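You operate a simulated robot arm through the tools that you are given. There is no shell and no other tool. Be economical: measure what you need, move in short steps, check, and stop when the job is done.

You run a simulated robot arm. Do the job below in one go: nothing can be reset, and whatever is moved stays where it is left.

JOB
Take the red rolled socks and put it on the red notebook.

Only the result counts: the job must be done as asked and must still hold three seconds after the hand-in. Knocking over, shifting, dropping, spilling or breaking anything else fails it.

ROBOT AND FRAMES
A 7-joint arm with a two-finger parallel gripper, fixed in place. Base frame: the origin is at the foot of the arm, x ahead of it, y to its left, z up; the work surface is at about z = 0. Units: mm, degrees, N and s.
With the tool pointing down near the work surface it reaches from about 220 to 580 mm from the base axis. Its first joint turns from -66.0 to 66.0 degrees. Payload 2.5 kg.
Tool frame: the origin (TCP) lies between the finger pads and is the grasp point; the fingertips stand 23 mm ahead of it; z points along the fingers, y is the line along which they close. The gripper opens to 94 mm. The fingers are 38 mm wide and 10 mm thick; the gripper's body (54 by 96 mm) begins 39 mm behind the TCP.
Orientation is that of the tool frame in the base frame, as a unit quaternion [x, y, z, w]. With the fingers straight down and closing along the base's y, the tool's x points along the base's -x, its y along +y and its z along -z.

CONTROLS
- The arm moves only by the tool servo_tool. Its argument "rows" is a list of rows, each an object of numbers (a shift or turn left out is 0, a gripper value left out holds the last): "x", "y", "z": the shift along the tool's x, y, z in units of 200 mm (1.0 is 200 mm); "wx", "wy", "wz": the turn, a rotation vector about the tool's x, y, z in units of 45 degrees (1.0 is 45 degrees); "gripper": the gripper command, from -1 (shut) to 1 (fully open), values between in proportion. In form: [{"x": .., "y": .., "z": .., "wx": .., "wy": .., "wz": .., "gripper": ..}, ...]. A call has 1 to 8 rows; each row is the pose to reach, as a shift and turn from the pose commanded when the call began, along the tool's axes at that moment. A call with a number of a shift or a turn outside -1 to 1 is refused whole. Each row takes 0.2 s and may step no farther than 50 mm and 8.6 degrees from the row before; otherwise, or with a gripper value out of range, the whole call is refused. Where a pose cannot be reached the arm comes as near as it can. A force on the tool above 40 N (or 10 N above the force at the start of the call, whichever is more), or a blocked arm, ends the call early, and 0.2 s more pass. Each finger travels about 108 mm/s and halts on what it meets, pressing with about 24 N; the grip force reading is that of the motor and also rises with nothing between the fingers. The clock runs only during rows and for 0.2 s after the last one: add rows that repeat a pose to give the fingers time. The reply holds the time, the measured pose of the TCP, the force on the tool along the base axes, the opening and the grip force, in the units named above and with some noise, and new pictures: "pictures" is both (left out), scene, wrist or none.
- Cameras (640 x 400 px; columns grow to the right, rows downward): "scene" is fixed at [109.6, -398.8, 546.4]; the picture's right is [0.90, -0.43, 0.00], its down [-0.24, -0.49, -0.84] and it looks along [0.36, 0.76, -0.55] (base axes); focal length 280 px, centre (320, 200). "wrist" rides on the gripper at [-39, 0, -44] in the tool frame; the picture's right is [0.00, -1.00, 0.00], its down [0.97, 0.00, -0.24] and it looks along [0.24, 0.00, 0.97] (tool axes); focal length 218 px, centre (320, 200).
- locate(camera, pixels): for up to 12 pixels [column, row] of the newest picture of that camera ("zoom" is the newest enlarged one), the place [x, y, z] in the base frame of the surface seen there, good to about 3 mm. It takes no simulated time.
- inspect(camera, box): a new picture of the part [left, top, right, bottom] of that camera's present view, enlarged. It takes no simulated time.
- close_job(): hands the job in; it is judged then, once.

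Work in short steps. Measure before you move; look again where a grasp or a placing could have gone wrong, and mend it. You have 60 turns and 120 pictures in all, those below and enlarged ones among them. Open the gripper and draw the arm clear of the work before you hand the job in, unless the task says otherwise; then end with one line.

The tools are called as a command line: name --argument value ..., lists and objects as JSON in quotes. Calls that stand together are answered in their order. servo_tool: Moves the arm, as the interface text tells. Its arguments: {"type":"object","properties":{"rows":{"type":"array","items":{"type":"object","properties":{"x":{"type":"number"},"y":{"type":"number"},"z":{"type":"number"},"wx":{"type":"number"},"wy":{"type":"number"},"wz":{"type":"number"},"gripper":{"type":"number"}}}},"pictures":{"type":"string","enum":["both","scene","wrist","none"]}},"required":["rows"]} The other tools are called the same way: locate (camera, pixels) gives the place of the surface under pixels of a picture; inspect (camera, box) takes an enlarged picture of a part of a camera's view; close_job () hands the job in.

At the start:

```text
clock: 0.0
position: [315.4, 206.2, 379.5]
ee_rot: [0.001, 1.0, -0.001, -0.001]
ft_force: [0.8, 0.0, 0.3]
opening: 94.1
finger_force: 0.1
```

scene: 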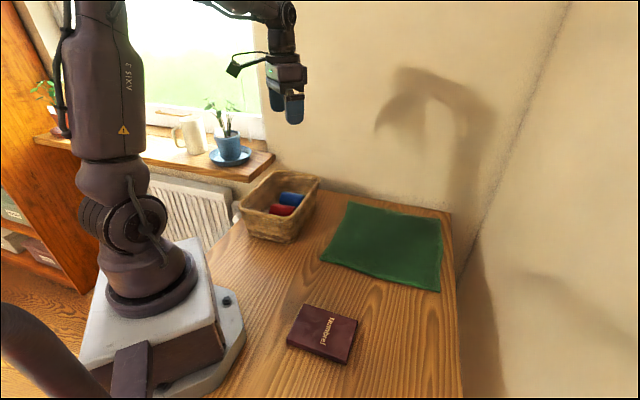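
wrist: 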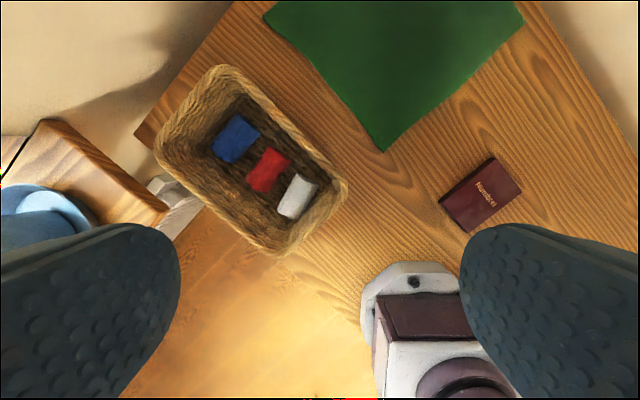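

The wrist picture shows a basket with blue, red and white rolls (red near (268,170)) and a notebook near (481,194). I'll enlarge and measure these.

inspect --camera "wrist" --box '[140, 50, 360, 270]'

locate --camera "wrist" --pixels '[[268, 170], [237, 138], [297, 197], [491, 158], [522, 192], [468, 232], [440, 201], [481, 194], [222, 68], [342, 185], [272, 250], [160, 145]]'

```text
1.82 times, centred on (250, 160) of wrist
```

zoom: 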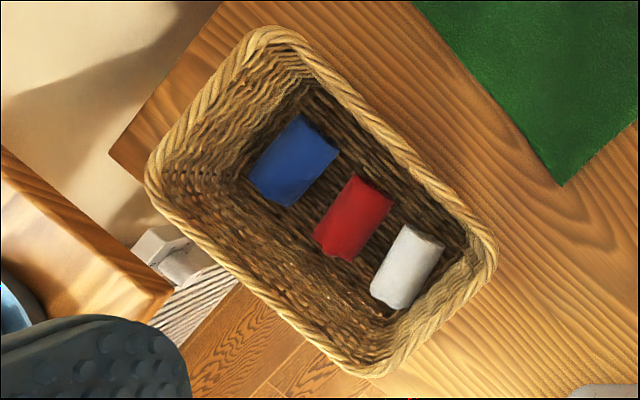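

```text
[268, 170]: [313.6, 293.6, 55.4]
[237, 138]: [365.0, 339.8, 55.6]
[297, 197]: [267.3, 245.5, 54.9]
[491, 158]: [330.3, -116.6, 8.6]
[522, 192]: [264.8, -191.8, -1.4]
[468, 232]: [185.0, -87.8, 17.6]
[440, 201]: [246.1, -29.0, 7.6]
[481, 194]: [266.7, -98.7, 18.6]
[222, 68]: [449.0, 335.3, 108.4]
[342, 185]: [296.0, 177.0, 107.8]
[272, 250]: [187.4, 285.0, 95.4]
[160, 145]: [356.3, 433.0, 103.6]
```

I'll measure the outlines of the red roll and its neighbours in the zoom, plus the basket floor and inner walls.

locate --camera "zoom" --pixels '[[354, 180], [387, 202], [347, 256], [318, 236], [353, 218], [335, 152], [292, 202], [402, 230], [374, 289], [405, 205], [275, 255], [320, 180]]'

locate --camera "zoom" --pixels '[[375, 245], [395, 140], [420, 190], [380, 170], [235, 262], [290, 320], [300, 300], [240, 220], [260, 240]]'

```text
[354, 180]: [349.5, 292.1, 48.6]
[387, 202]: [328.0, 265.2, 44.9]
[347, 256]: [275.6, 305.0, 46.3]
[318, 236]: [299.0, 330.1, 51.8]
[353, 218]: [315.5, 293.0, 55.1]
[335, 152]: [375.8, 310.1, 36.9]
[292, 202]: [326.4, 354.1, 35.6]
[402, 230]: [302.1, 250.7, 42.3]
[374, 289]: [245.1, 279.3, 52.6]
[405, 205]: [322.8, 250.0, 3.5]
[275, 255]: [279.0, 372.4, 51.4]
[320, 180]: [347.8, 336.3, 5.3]
```

```text
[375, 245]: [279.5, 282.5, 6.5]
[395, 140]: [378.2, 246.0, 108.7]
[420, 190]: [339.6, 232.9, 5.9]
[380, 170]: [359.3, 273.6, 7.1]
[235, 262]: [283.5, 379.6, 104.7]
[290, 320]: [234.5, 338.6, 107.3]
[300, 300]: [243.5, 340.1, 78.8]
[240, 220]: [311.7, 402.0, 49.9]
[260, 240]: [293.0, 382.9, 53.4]
```

Red roll: centre about (313, 296), top z 55, long axis along (0.81,-0.59); gaps of about 24 mm to blue and white. I'll move above it, turn 36°, and open to about 64 mm.

servo_tool --rows '[{"x": 0.002, "y": 0.09, "z": 0.05, "wz": 0.16, "gripper": 0.36}, {"x": 0.004, "y": 0.18, "z": 0.15, "wz": 0.32}, {"x": 0.006, "y": 0.27, "z": 0.25, "wz": 0.48}, {"x": 0.009, "y": 0.36, "z": 0.35, "wz": 0.64}, {"x": 0.012, "y": 0.45, "z": 0.5, "wz": 0.8}, {"x": 0.012, "y": 0.45, "z": 0.65, "wz": 0.8}, {"x": 0.012, "y": 0.45, "z": 0.65, "wz": 0.8}]'

```text
clock: 1.6
position: [311.1, 295.7, 245.6]
ee_rot: [0.309, 0.951, 0.0, 0.001]
ft_force: [-0.5, 0.0, 0.7]
opening: 63.6
finger_force: 0.0
```

scene: 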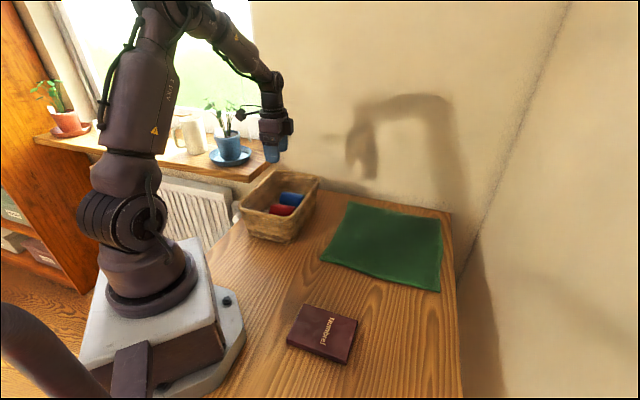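
wrist: 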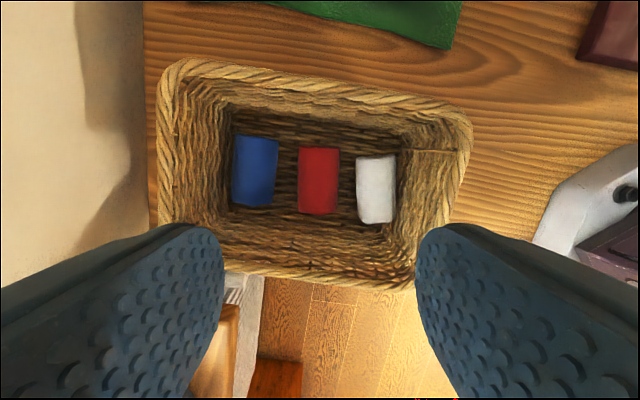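

Red is now upright in the wrist view at (318,180), aligned. Measuring again from closer.

locate --camera "wrist" --pixels '[[301, 180], [337, 180], [318, 180], [319, 150], [318, 210], [275, 180], [358, 185], [348, 180], [290, 180], [319, 115], [319, 265], [319, 85]]'

```text
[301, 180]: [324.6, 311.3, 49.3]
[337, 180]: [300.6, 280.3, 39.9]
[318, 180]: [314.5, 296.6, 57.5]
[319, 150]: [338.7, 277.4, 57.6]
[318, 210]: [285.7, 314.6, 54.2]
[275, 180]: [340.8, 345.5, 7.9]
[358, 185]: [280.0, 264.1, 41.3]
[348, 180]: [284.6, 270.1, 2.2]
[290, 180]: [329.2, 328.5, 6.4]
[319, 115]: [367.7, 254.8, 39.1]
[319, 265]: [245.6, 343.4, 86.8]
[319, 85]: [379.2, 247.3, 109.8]
```

Red spans about 40 mm with centre within 2 mm of the tool; white edge is close, so I narrow the opening to ~54 mm and descend to just above.

servo_tool --rows '[{"y": 0.01, "z": 0.15, "gripper": 0.15}, {"y": 0.01, "z": 0.3}, {"y": 0.01, "z": 0.45}, {"y": 0.01, "z": 0.6}, {"y": 0.01, "z": 0.72}, {"y": 0.01, "z": 0.72}]'

```text
clock: 3.0
position: [313.1, 300.4, 105.7]
ee_rot: [0.309, 0.951, 0.0, 0.0]
ft_force: [0.7, 1.2, -1.1]
opening: 54.3
finger_force: 0.0
```

scene: 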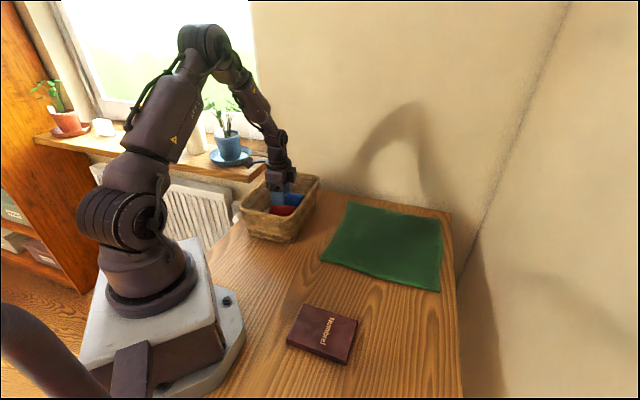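
wrist: 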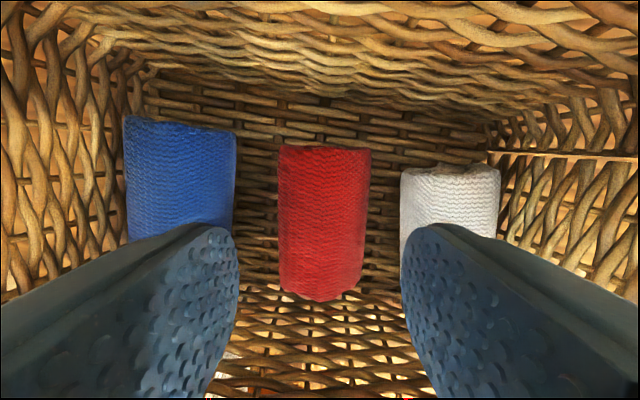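

The red roll sits between the fingers (columns 278–370, fingers 240/402). Check the clearances once more at this range.

locate --camera "wrist" --pixels '[[282, 220], [366, 220], [324, 220], [323, 155], [318, 292], [232, 180], [404, 200], [250, 220], [385, 180]]'

```text
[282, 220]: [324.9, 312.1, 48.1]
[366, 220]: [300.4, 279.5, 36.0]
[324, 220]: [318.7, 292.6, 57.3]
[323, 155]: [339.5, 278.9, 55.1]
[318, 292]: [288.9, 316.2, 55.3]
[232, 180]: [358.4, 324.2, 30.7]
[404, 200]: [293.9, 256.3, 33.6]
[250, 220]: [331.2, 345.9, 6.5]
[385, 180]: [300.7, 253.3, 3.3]
```

Clearances are about 8 mm inside and out. Descend 69 mm to z ≈ 37.

servo_tool --rows '[{"x": -0.008, "y": -0.006, "z": 0.1}, {"x": -0.008, "y": -0.006, "z": 0.2}, {"x": -0.008, "y": -0.006, "z": 0.28}, {"x": -0.008, "y": -0.006, "z": 0.345}, {"x": -0.008, "y": -0.006, "z": 0.345}]'

```text
clock: 4.2
position: [315.6, 298.9, 39.6]
ee_rot: [0.309, 0.951, 0.004, 0.003]
ft_force: [5.0, 4.3, 29.6]
opening: 55.6
finger_force: 23.6
```

scene: 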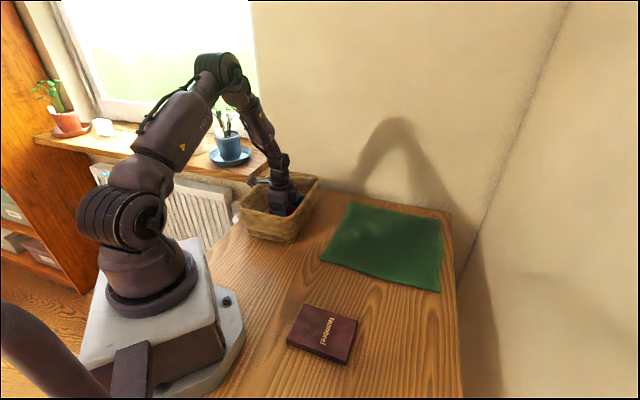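
wrist: 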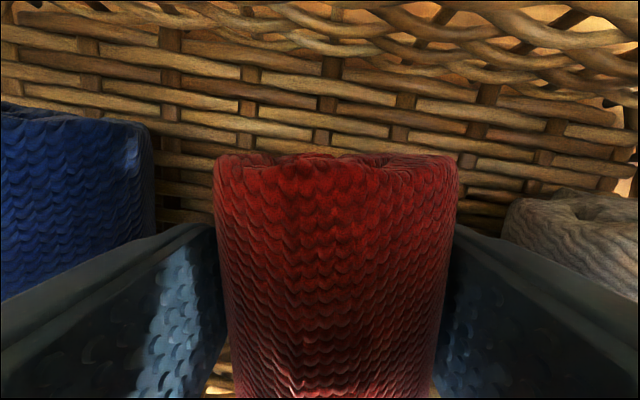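

Contact: fingers slid snugly onto the roll (29.6 N, opening 55.6, z 39.6). I ease up slightly and close here.

servo_tool --rows '[{"z": -0.012, "gripper": -0.2}, {"z": -0.012, "gripper": -1}, {"z": -0.012}, {"z": -0.012}]'

```text
clock: 5.2
position: [313.6, 298.4, 39.8]
ee_rot: [0.309, 0.951, 0.001, 0.0]
ft_force: [4.0, 3.7, 16.5]
opening: 55.8
finger_force: 23.5
```

scene: 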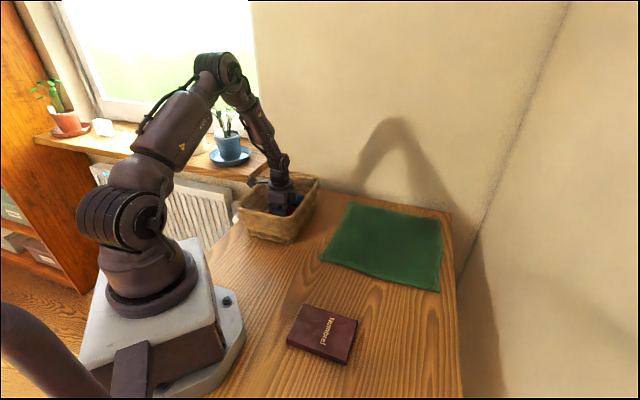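
wrist: 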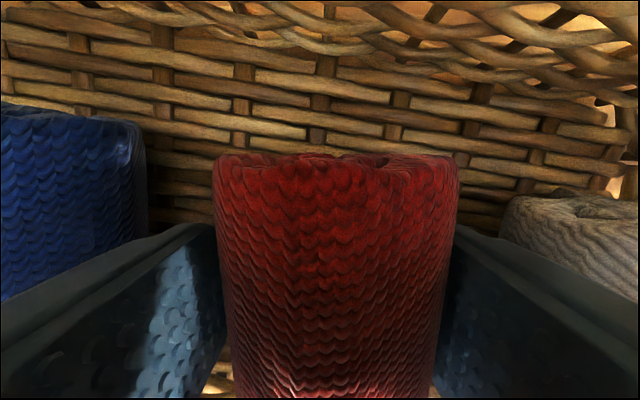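

The roll is gripped at 55.8 mm. Lift straight up in small steps first.

servo_tool --rows '[{"z": -0.05}, {"z": -0.12}, {"z": -0.2}, {"z": -0.3}, {"z": -0.4}, {"z": -0.5}, {"z": -0.6}, {"z": -0.6}]'

```text
clock: 7.0
position: [312.3, 295.3, 158.1]
ee_rot: [0.309, 0.951, 0.001, 0.0]
ft_force: [0.1, -0.7, -0.1]
opening: 55.6
finger_force: 23.6
```

scene: 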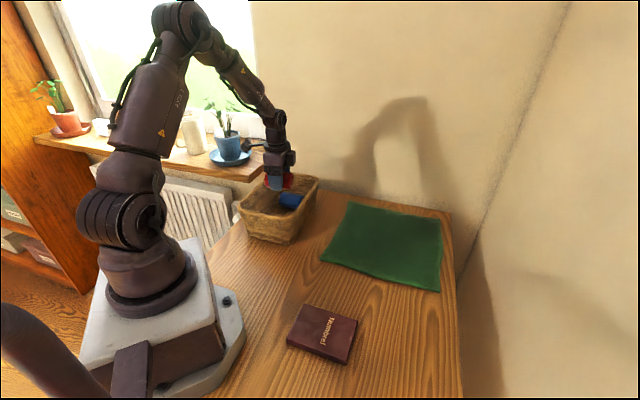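
wrist: 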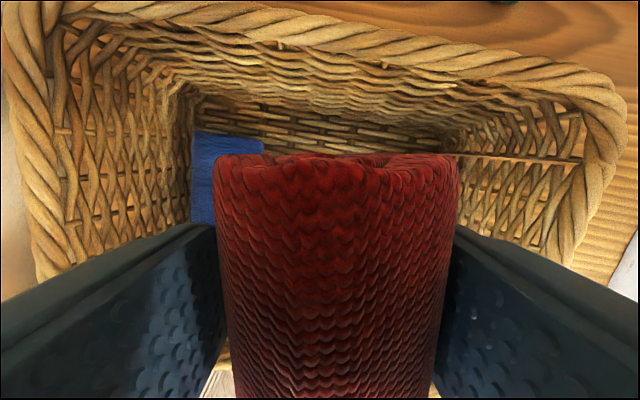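

Held, basket undisturbed. Now raise 50 mm more and measure the notebook in the scene picture.

servo_tool --rows '[{"z": -0.15}, {"z": -0.3}, {"z": -0.3}]' --pictures "none"

inspect --camera "scene" --box '[270, 290, 370, 370]'

locate --camera "scene" --pixels '[[305, 306], [356, 320], [344, 356], [289, 341], [323, 331], [310, 308], [352, 322], [342, 352], [293, 338]]'

```text
clock: 7.8
position: [312.4, 296.6, 219.6]
ee_rot: [0.309, 0.951, -0.001, 0.0]
ft_force: [-0.8, -0.4, 0.1]
opening: 55.7
finger_force: 23.6
```

```text
5.00 times, centred on (320, 330) of scene
```

zoom: 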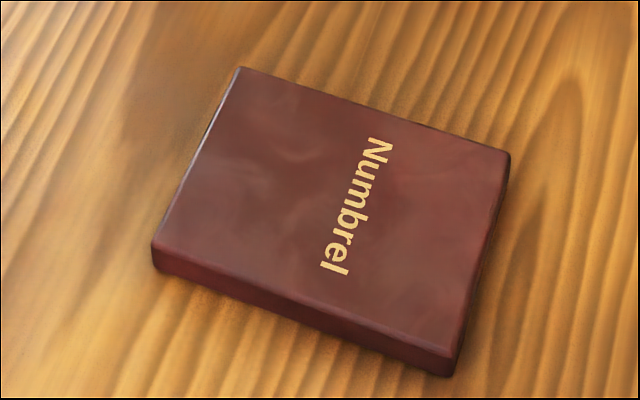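

```text
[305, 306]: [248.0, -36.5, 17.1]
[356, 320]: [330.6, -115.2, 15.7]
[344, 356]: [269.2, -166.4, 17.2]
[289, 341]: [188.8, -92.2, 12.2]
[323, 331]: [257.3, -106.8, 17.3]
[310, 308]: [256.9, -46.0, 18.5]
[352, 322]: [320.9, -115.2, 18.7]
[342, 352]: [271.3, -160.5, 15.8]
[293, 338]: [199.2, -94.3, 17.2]
```

Notebook top corners: (247,-38), (329,-116), (269,-167), (189,-91); centre (258.5,-103), z ≈ 18, long side along (0.72,-0.69). Carry the roll over there in two legs, with 8° of extra turn to line up with the long side.

servo_tool --rows '[{"x": -0.06, "y": -0.111}, {"x": -0.144, "y": -0.266}, {"x": -0.228, "y": -0.422}, {"x": -0.311, "y": -0.577}, {"x": -0.395, "y": -0.733}, {"x": -0.479, "y": -0.888}, {"x": -0.479, "y": -0.888}]' --pictures "scene"

servo_tool --rows '[{"x": -0.06, "y": -0.111, "wz": 0.03}, {"x": -0.144, "y": -0.266, "wz": 0.06}, {"x": -0.228, "y": -0.422, "wz": 0.09}, {"x": -0.311, "y": -0.577, "wz": 0.12}, {"x": -0.395, "y": -0.733, "wz": 0.15}, {"x": -0.479, "y": -0.888, "wz": 0.17}, {"x": -0.479, "y": -0.888, "wz": 0.17}, {"x": -0.479, "y": -0.888, "wz": 0.17}]'

```text
clock: 9.4
position: [284.1, 97.4, 219.8]
ee_rot: [0.308, 0.951, 0.0, -0.001]
ft_force: [0.2, 0.4, -0.9]
opening: 55.6
finger_force: 23.9
```

scene: 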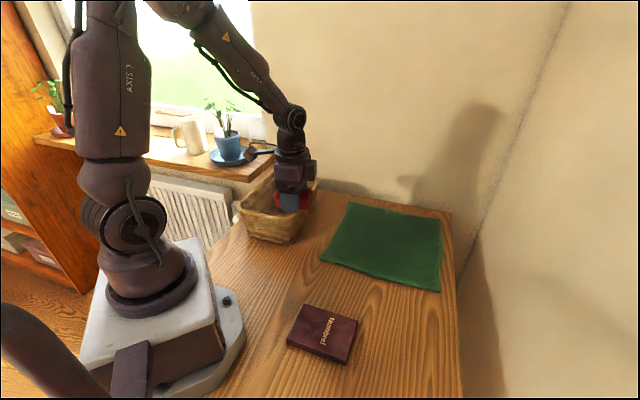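

```text
clock: 11.2
position: [260.2, -103.6, 219.9]
ee_rot: [0.371, 0.929, 0.0, -0.001]
ft_force: [0.0, 0.6, 0.6]
opening: 55.7
finger_force: 23.6
```

scene: 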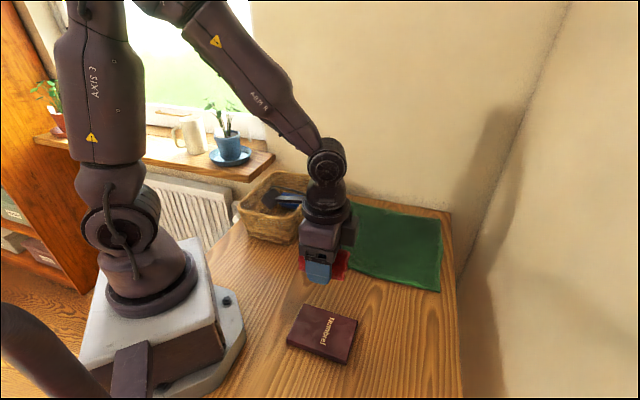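
wrist: 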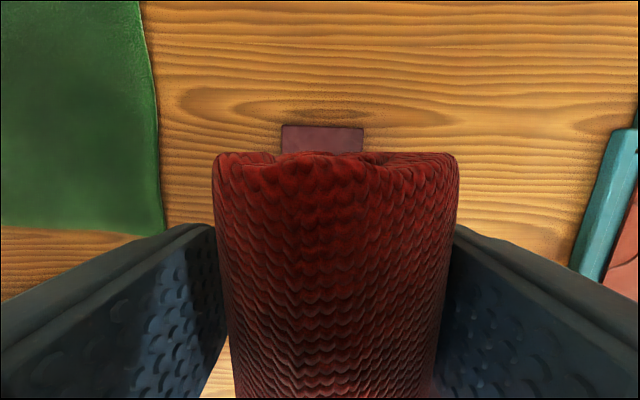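

The notebook lies aligned beneath (columns 281–364). A teal/red object shows at the right of the wrist view (600,250), so I check it isn't another red notebook.

inspect --camera "wrist" --box '[480, 80, 640, 320]'

locate --camera "wrist" --pixels '[[605, 200], [632, 260], [322, 128], [322, 140], [283, 140], [362, 140], [335, 160], [220, 160]]'

```text
1.67 times, centred on (560, 200) of wrist
```

zoom: 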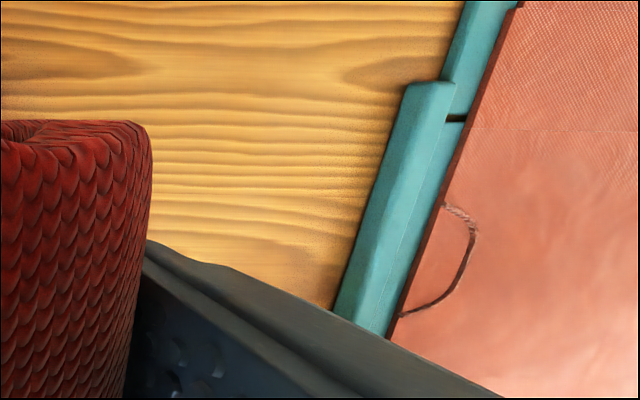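

```text
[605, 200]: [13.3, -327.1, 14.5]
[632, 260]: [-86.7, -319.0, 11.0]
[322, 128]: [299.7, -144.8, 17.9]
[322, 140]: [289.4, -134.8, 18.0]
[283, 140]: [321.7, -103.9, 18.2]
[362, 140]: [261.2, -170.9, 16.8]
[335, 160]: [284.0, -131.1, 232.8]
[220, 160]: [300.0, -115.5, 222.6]
```

That is just the table edge and floor, so the maroon notebook is the target. The notebook's far edge is at (300,-145), giving a centre of ≈(259,-105) under the tool. Descend to z ≈ 62.

servo_tool --rows '[{"z": 0.15}, {"z": 0.33}, {"z": 0.5}, {"z": 0.65}, {"z": 0.74}, {"z": 0.79}, {"z": 0.79}]'

```text
clock: 12.8
position: [259.8, -104.9, 62.1]
ee_rot: [0.371, 0.929, -0.001, 0.0]
ft_force: [0.8, -0.7, -0.3]
opening: 55.8
finger_force: 23.7
```

scene: 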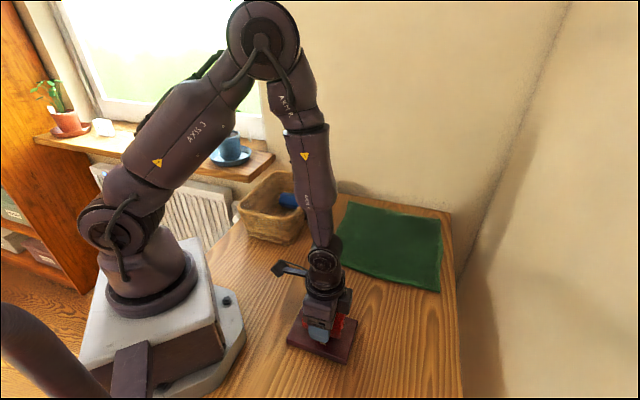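
wrist: 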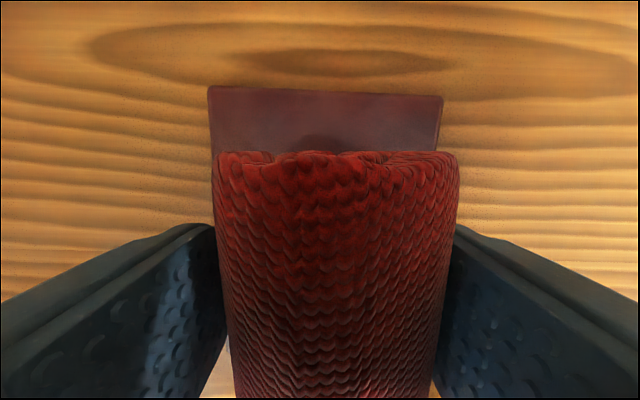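

No contact yet; centred over the notebook. Lower in small steps toward z ≈ 54 and watch the force.

servo_tool --rows '[{"z": 0.01}, {"z": 0.02}, {"z": 0.03}, {"z": 0.035}, {"z": 0.035}]' --pictures "none"

inspect --camera "scene" --box '[270, 290, 370, 370]'

```text
clock: 14.0
position: [259.0, -104.8, 54.2]
ee_rot: [0.372, 0.928, 0.0, -0.001]
ft_force: [0.1, 0.3, -0.7]
opening: 55.4
finger_force: 24.6
```

```text
5.00 times, centred on (320, 330) of scene
```

zoom: 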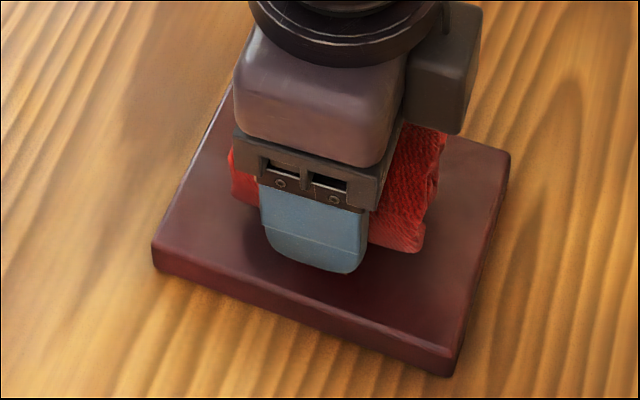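

No force yet; the roll seems just above the cover. Continue down in 1 mm steps.

servo_tool --rows '[{"z": 0.005}, {"z": 0.01}, {"z": 0.015}, {"z": 0.015}]' --pictures "none"

```text
clock: 15.0
position: [259.9, -104.0, 51.2]
ee_rot: [0.371, 0.929, 0.0, 0.0]
ft_force: [0.0, -0.7, -0.4]
opening: 55.5
finger_force: 24.1
```

Still no contact at 51.2; a further 3 mm (fingertips stay ≥ 7 mm above the cover).

servo_tool --rows '[{"z": 0.005}, {"z": 0.01}, {"z": 0.015}, {"z": 0.015}]' --pictures "none"

inspect --camera "scene" --box '[270, 290, 370, 370]'

```text
clock: 16.0
position: [260.7, -103.3, 47.6]
ee_rot: [0.371, 0.929, 0.0, 0.001]
ft_force: [-4.9, -0.5, 37.4]
opening: 55.2
finger_force: 23.9
```

```text
5.00 times, centred on (320, 330) of scene
```

zoom: 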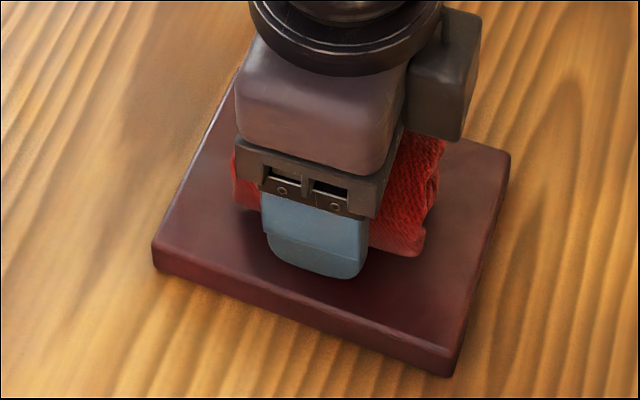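

Contact at z ≈ 47.6 (37 N). Ease up 1.5 mm to relieve it, then open gradually by a small amount.

servo_tool --rows '[{"z": -0.007}, {"z": -0.009}, {"z": -0.009}]' --pictures "none"

```text
clock: 16.8
position: [259.6, -103.6, 49.8]
ee_rot: [0.371, 0.929, 0.0, -0.002]
ft_force: [0.0, -0.3, -0.6]
opening: 55.6
finger_force: 24.1
```

Force is zero, less than about 1 mm of clearance. Open in steps.

servo_tool --rows '[{"z": 0.003, "gripper": 0.19}, {"z": 0.003, "gripper": 0.25}, {"z": 0.003, "gripper": 0.35}, {"z": 0.003, "gripper": 0.5}, {"z": 0.003, "gripper": 0.65}, {"z": 0.003, "gripper": 0.65}]'

```text
clock: 18.2
position: [260.0, -103.4, 47.9]
ee_rot: [0.371, 0.929, 0.0, 0.0]
ft_force: [0.3, 0.7, -0.3]
opening: 77.7
finger_force: 0.0
```

scene: 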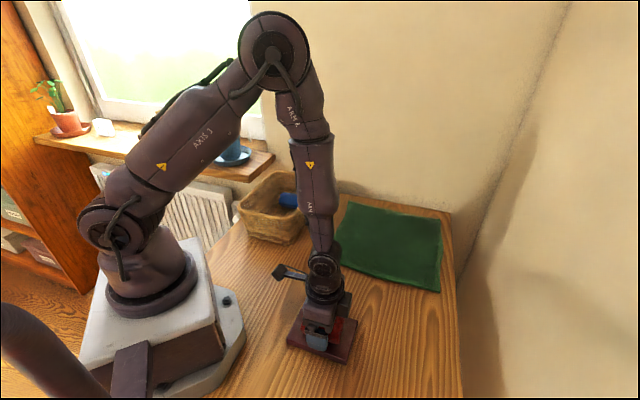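
wrist: 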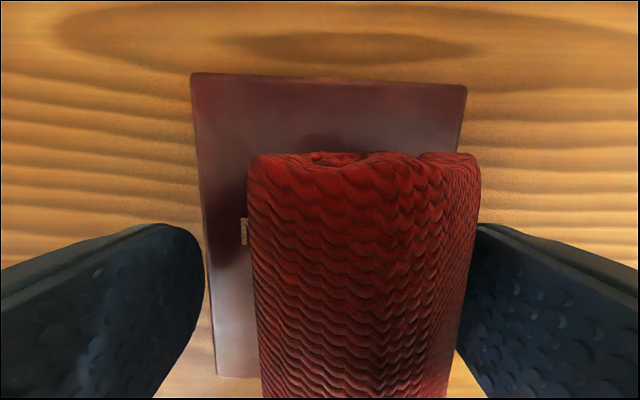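

The roll turned a few mm to the right (columns 248–480) and may lean on the right finger. Measure it before opening further.

locate --camera "wrist" --pixels '[[255, 220], [365, 220], [470, 180], [365, 160], [360, 380], [194, 78], [465, 90], [360, 300], [290, 300], [430, 300], [218, 370], [484, 228]]'

inspect --camera "scene" --box '[270, 290, 370, 370]'

```text
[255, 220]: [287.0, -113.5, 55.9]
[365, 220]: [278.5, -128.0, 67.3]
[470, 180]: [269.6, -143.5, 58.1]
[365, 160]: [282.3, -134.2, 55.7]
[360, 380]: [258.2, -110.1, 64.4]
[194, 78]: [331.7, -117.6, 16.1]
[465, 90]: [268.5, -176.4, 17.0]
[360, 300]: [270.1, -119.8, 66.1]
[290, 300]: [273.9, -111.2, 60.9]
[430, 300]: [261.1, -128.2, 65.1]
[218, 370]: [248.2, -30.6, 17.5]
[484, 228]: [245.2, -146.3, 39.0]
```

```text
5.00 times, centred on (320, 330) of scene
```

zoom: 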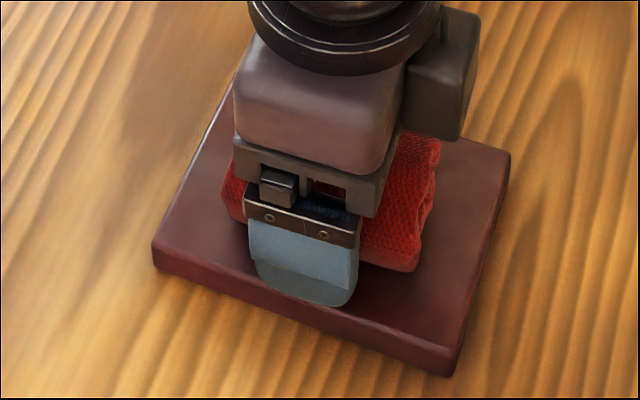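

The roll centre is ~5 mm off the notebook's mid-line, well on it. To test whether it leans on the finger, open another ~3 mm and compare.

servo_tool --rows '[{"gripper": 0.72}, {"gripper": 0.72}, {"gripper": 0.72}]' --pictures "wrist"

```text
clock: 19.0
position: [261.3, -103.2, 48.8]
ee_rot: [0.371, 0.929, 0.0, 0.0]
ft_force: [-0.9, -0.1, 0.1]
opening: 80.9
finger_force: 0.1
```

wrist: 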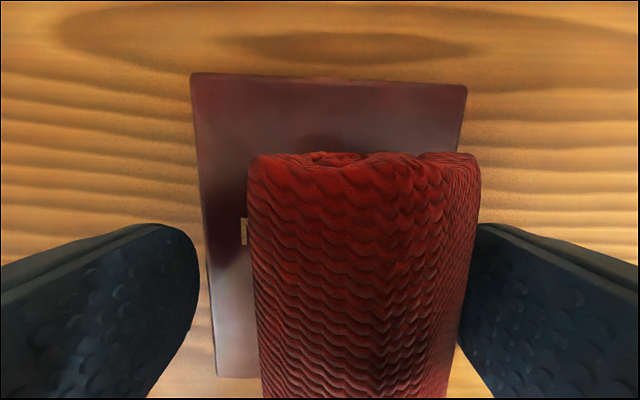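

The roll stayed exactly put, so it is at rest by itself. Open fully, then rise straight up.

servo_tool --rows '[{"gripper": 1.0}, {"gripper": 1.0}, {"z": -0.05}, {"z": -0.15}, {"z": -0.35}, {"z": -0.6}, {"z": -0.8}, {"z": -0.8}]'

```text
clock: 20.8
position: [261.3, -105.1, 208.6]
ee_rot: [0.371, 0.928, -0.001, -0.001]
ft_force: [0.5, -0.4, 0.5]
opening: 94.0
finger_force: 0.1
```

scene: 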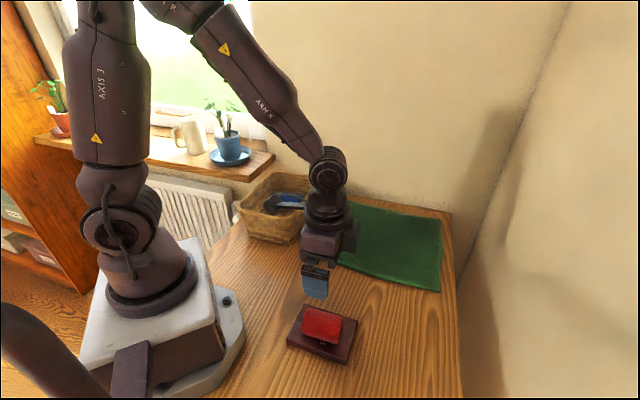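
wrist: 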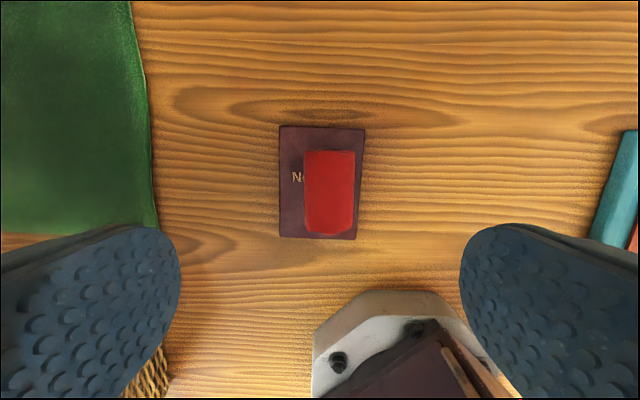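

The roll rests on the notebook (columns 303–355 within 279–365). Retreat a little and wait about 1.5 s to confirm it doesn't roll.

servo_tool --rows '[{"z": -0.15}, {"z": -0.3}, {"z": -0.3}, {"z": -0.3}, {"z": -0.3}, {"z": -0.3}, {"z": -0.3}, {"z": -0.3}]'

inspect --camera "scene" --box '[270, 290, 370, 370]'

```text
clock: 22.6
position: [260.6, -104.6, 268.3]
ee_rot: [0.372, 0.928, 0.001, -0.001]
ft_force: [0.2, -0.2, 0.4]
opening: 94.2
finger_force: 0.1
```

scene: 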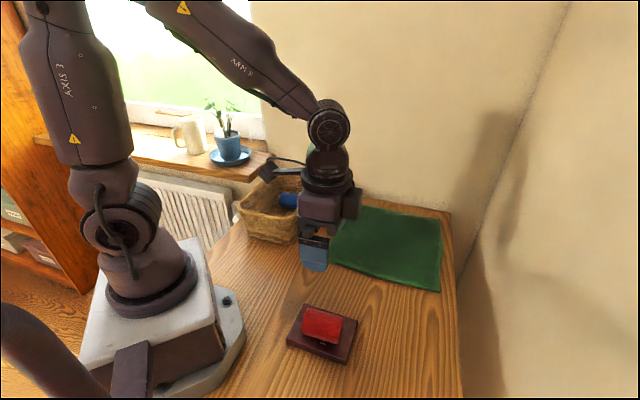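
wrist: 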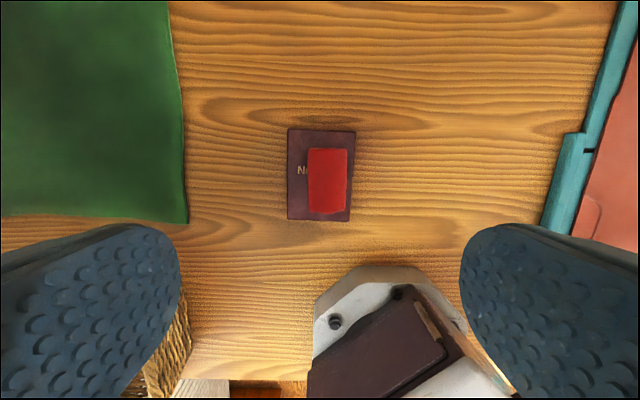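

```text
5.00 times, centred on (320, 330) of scene
```

zoom: 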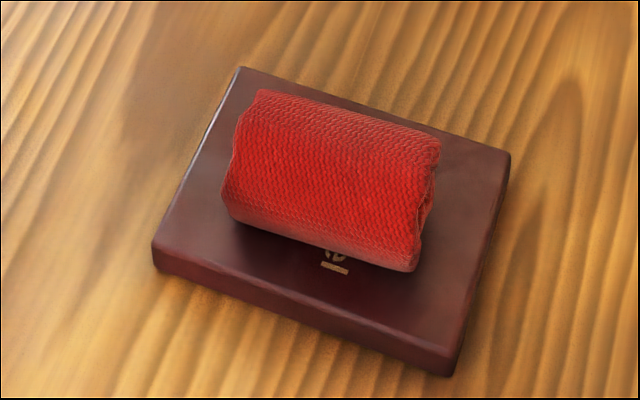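

The roll lies still and fully on the notebook, the notebook has not moved, and the arm is clear. Handing in.

close_job

```text
The job is handed in.
```

The red rolled socks are resting on the red notebook. I opened the gripper, drew the arm clear, and handed the job in.
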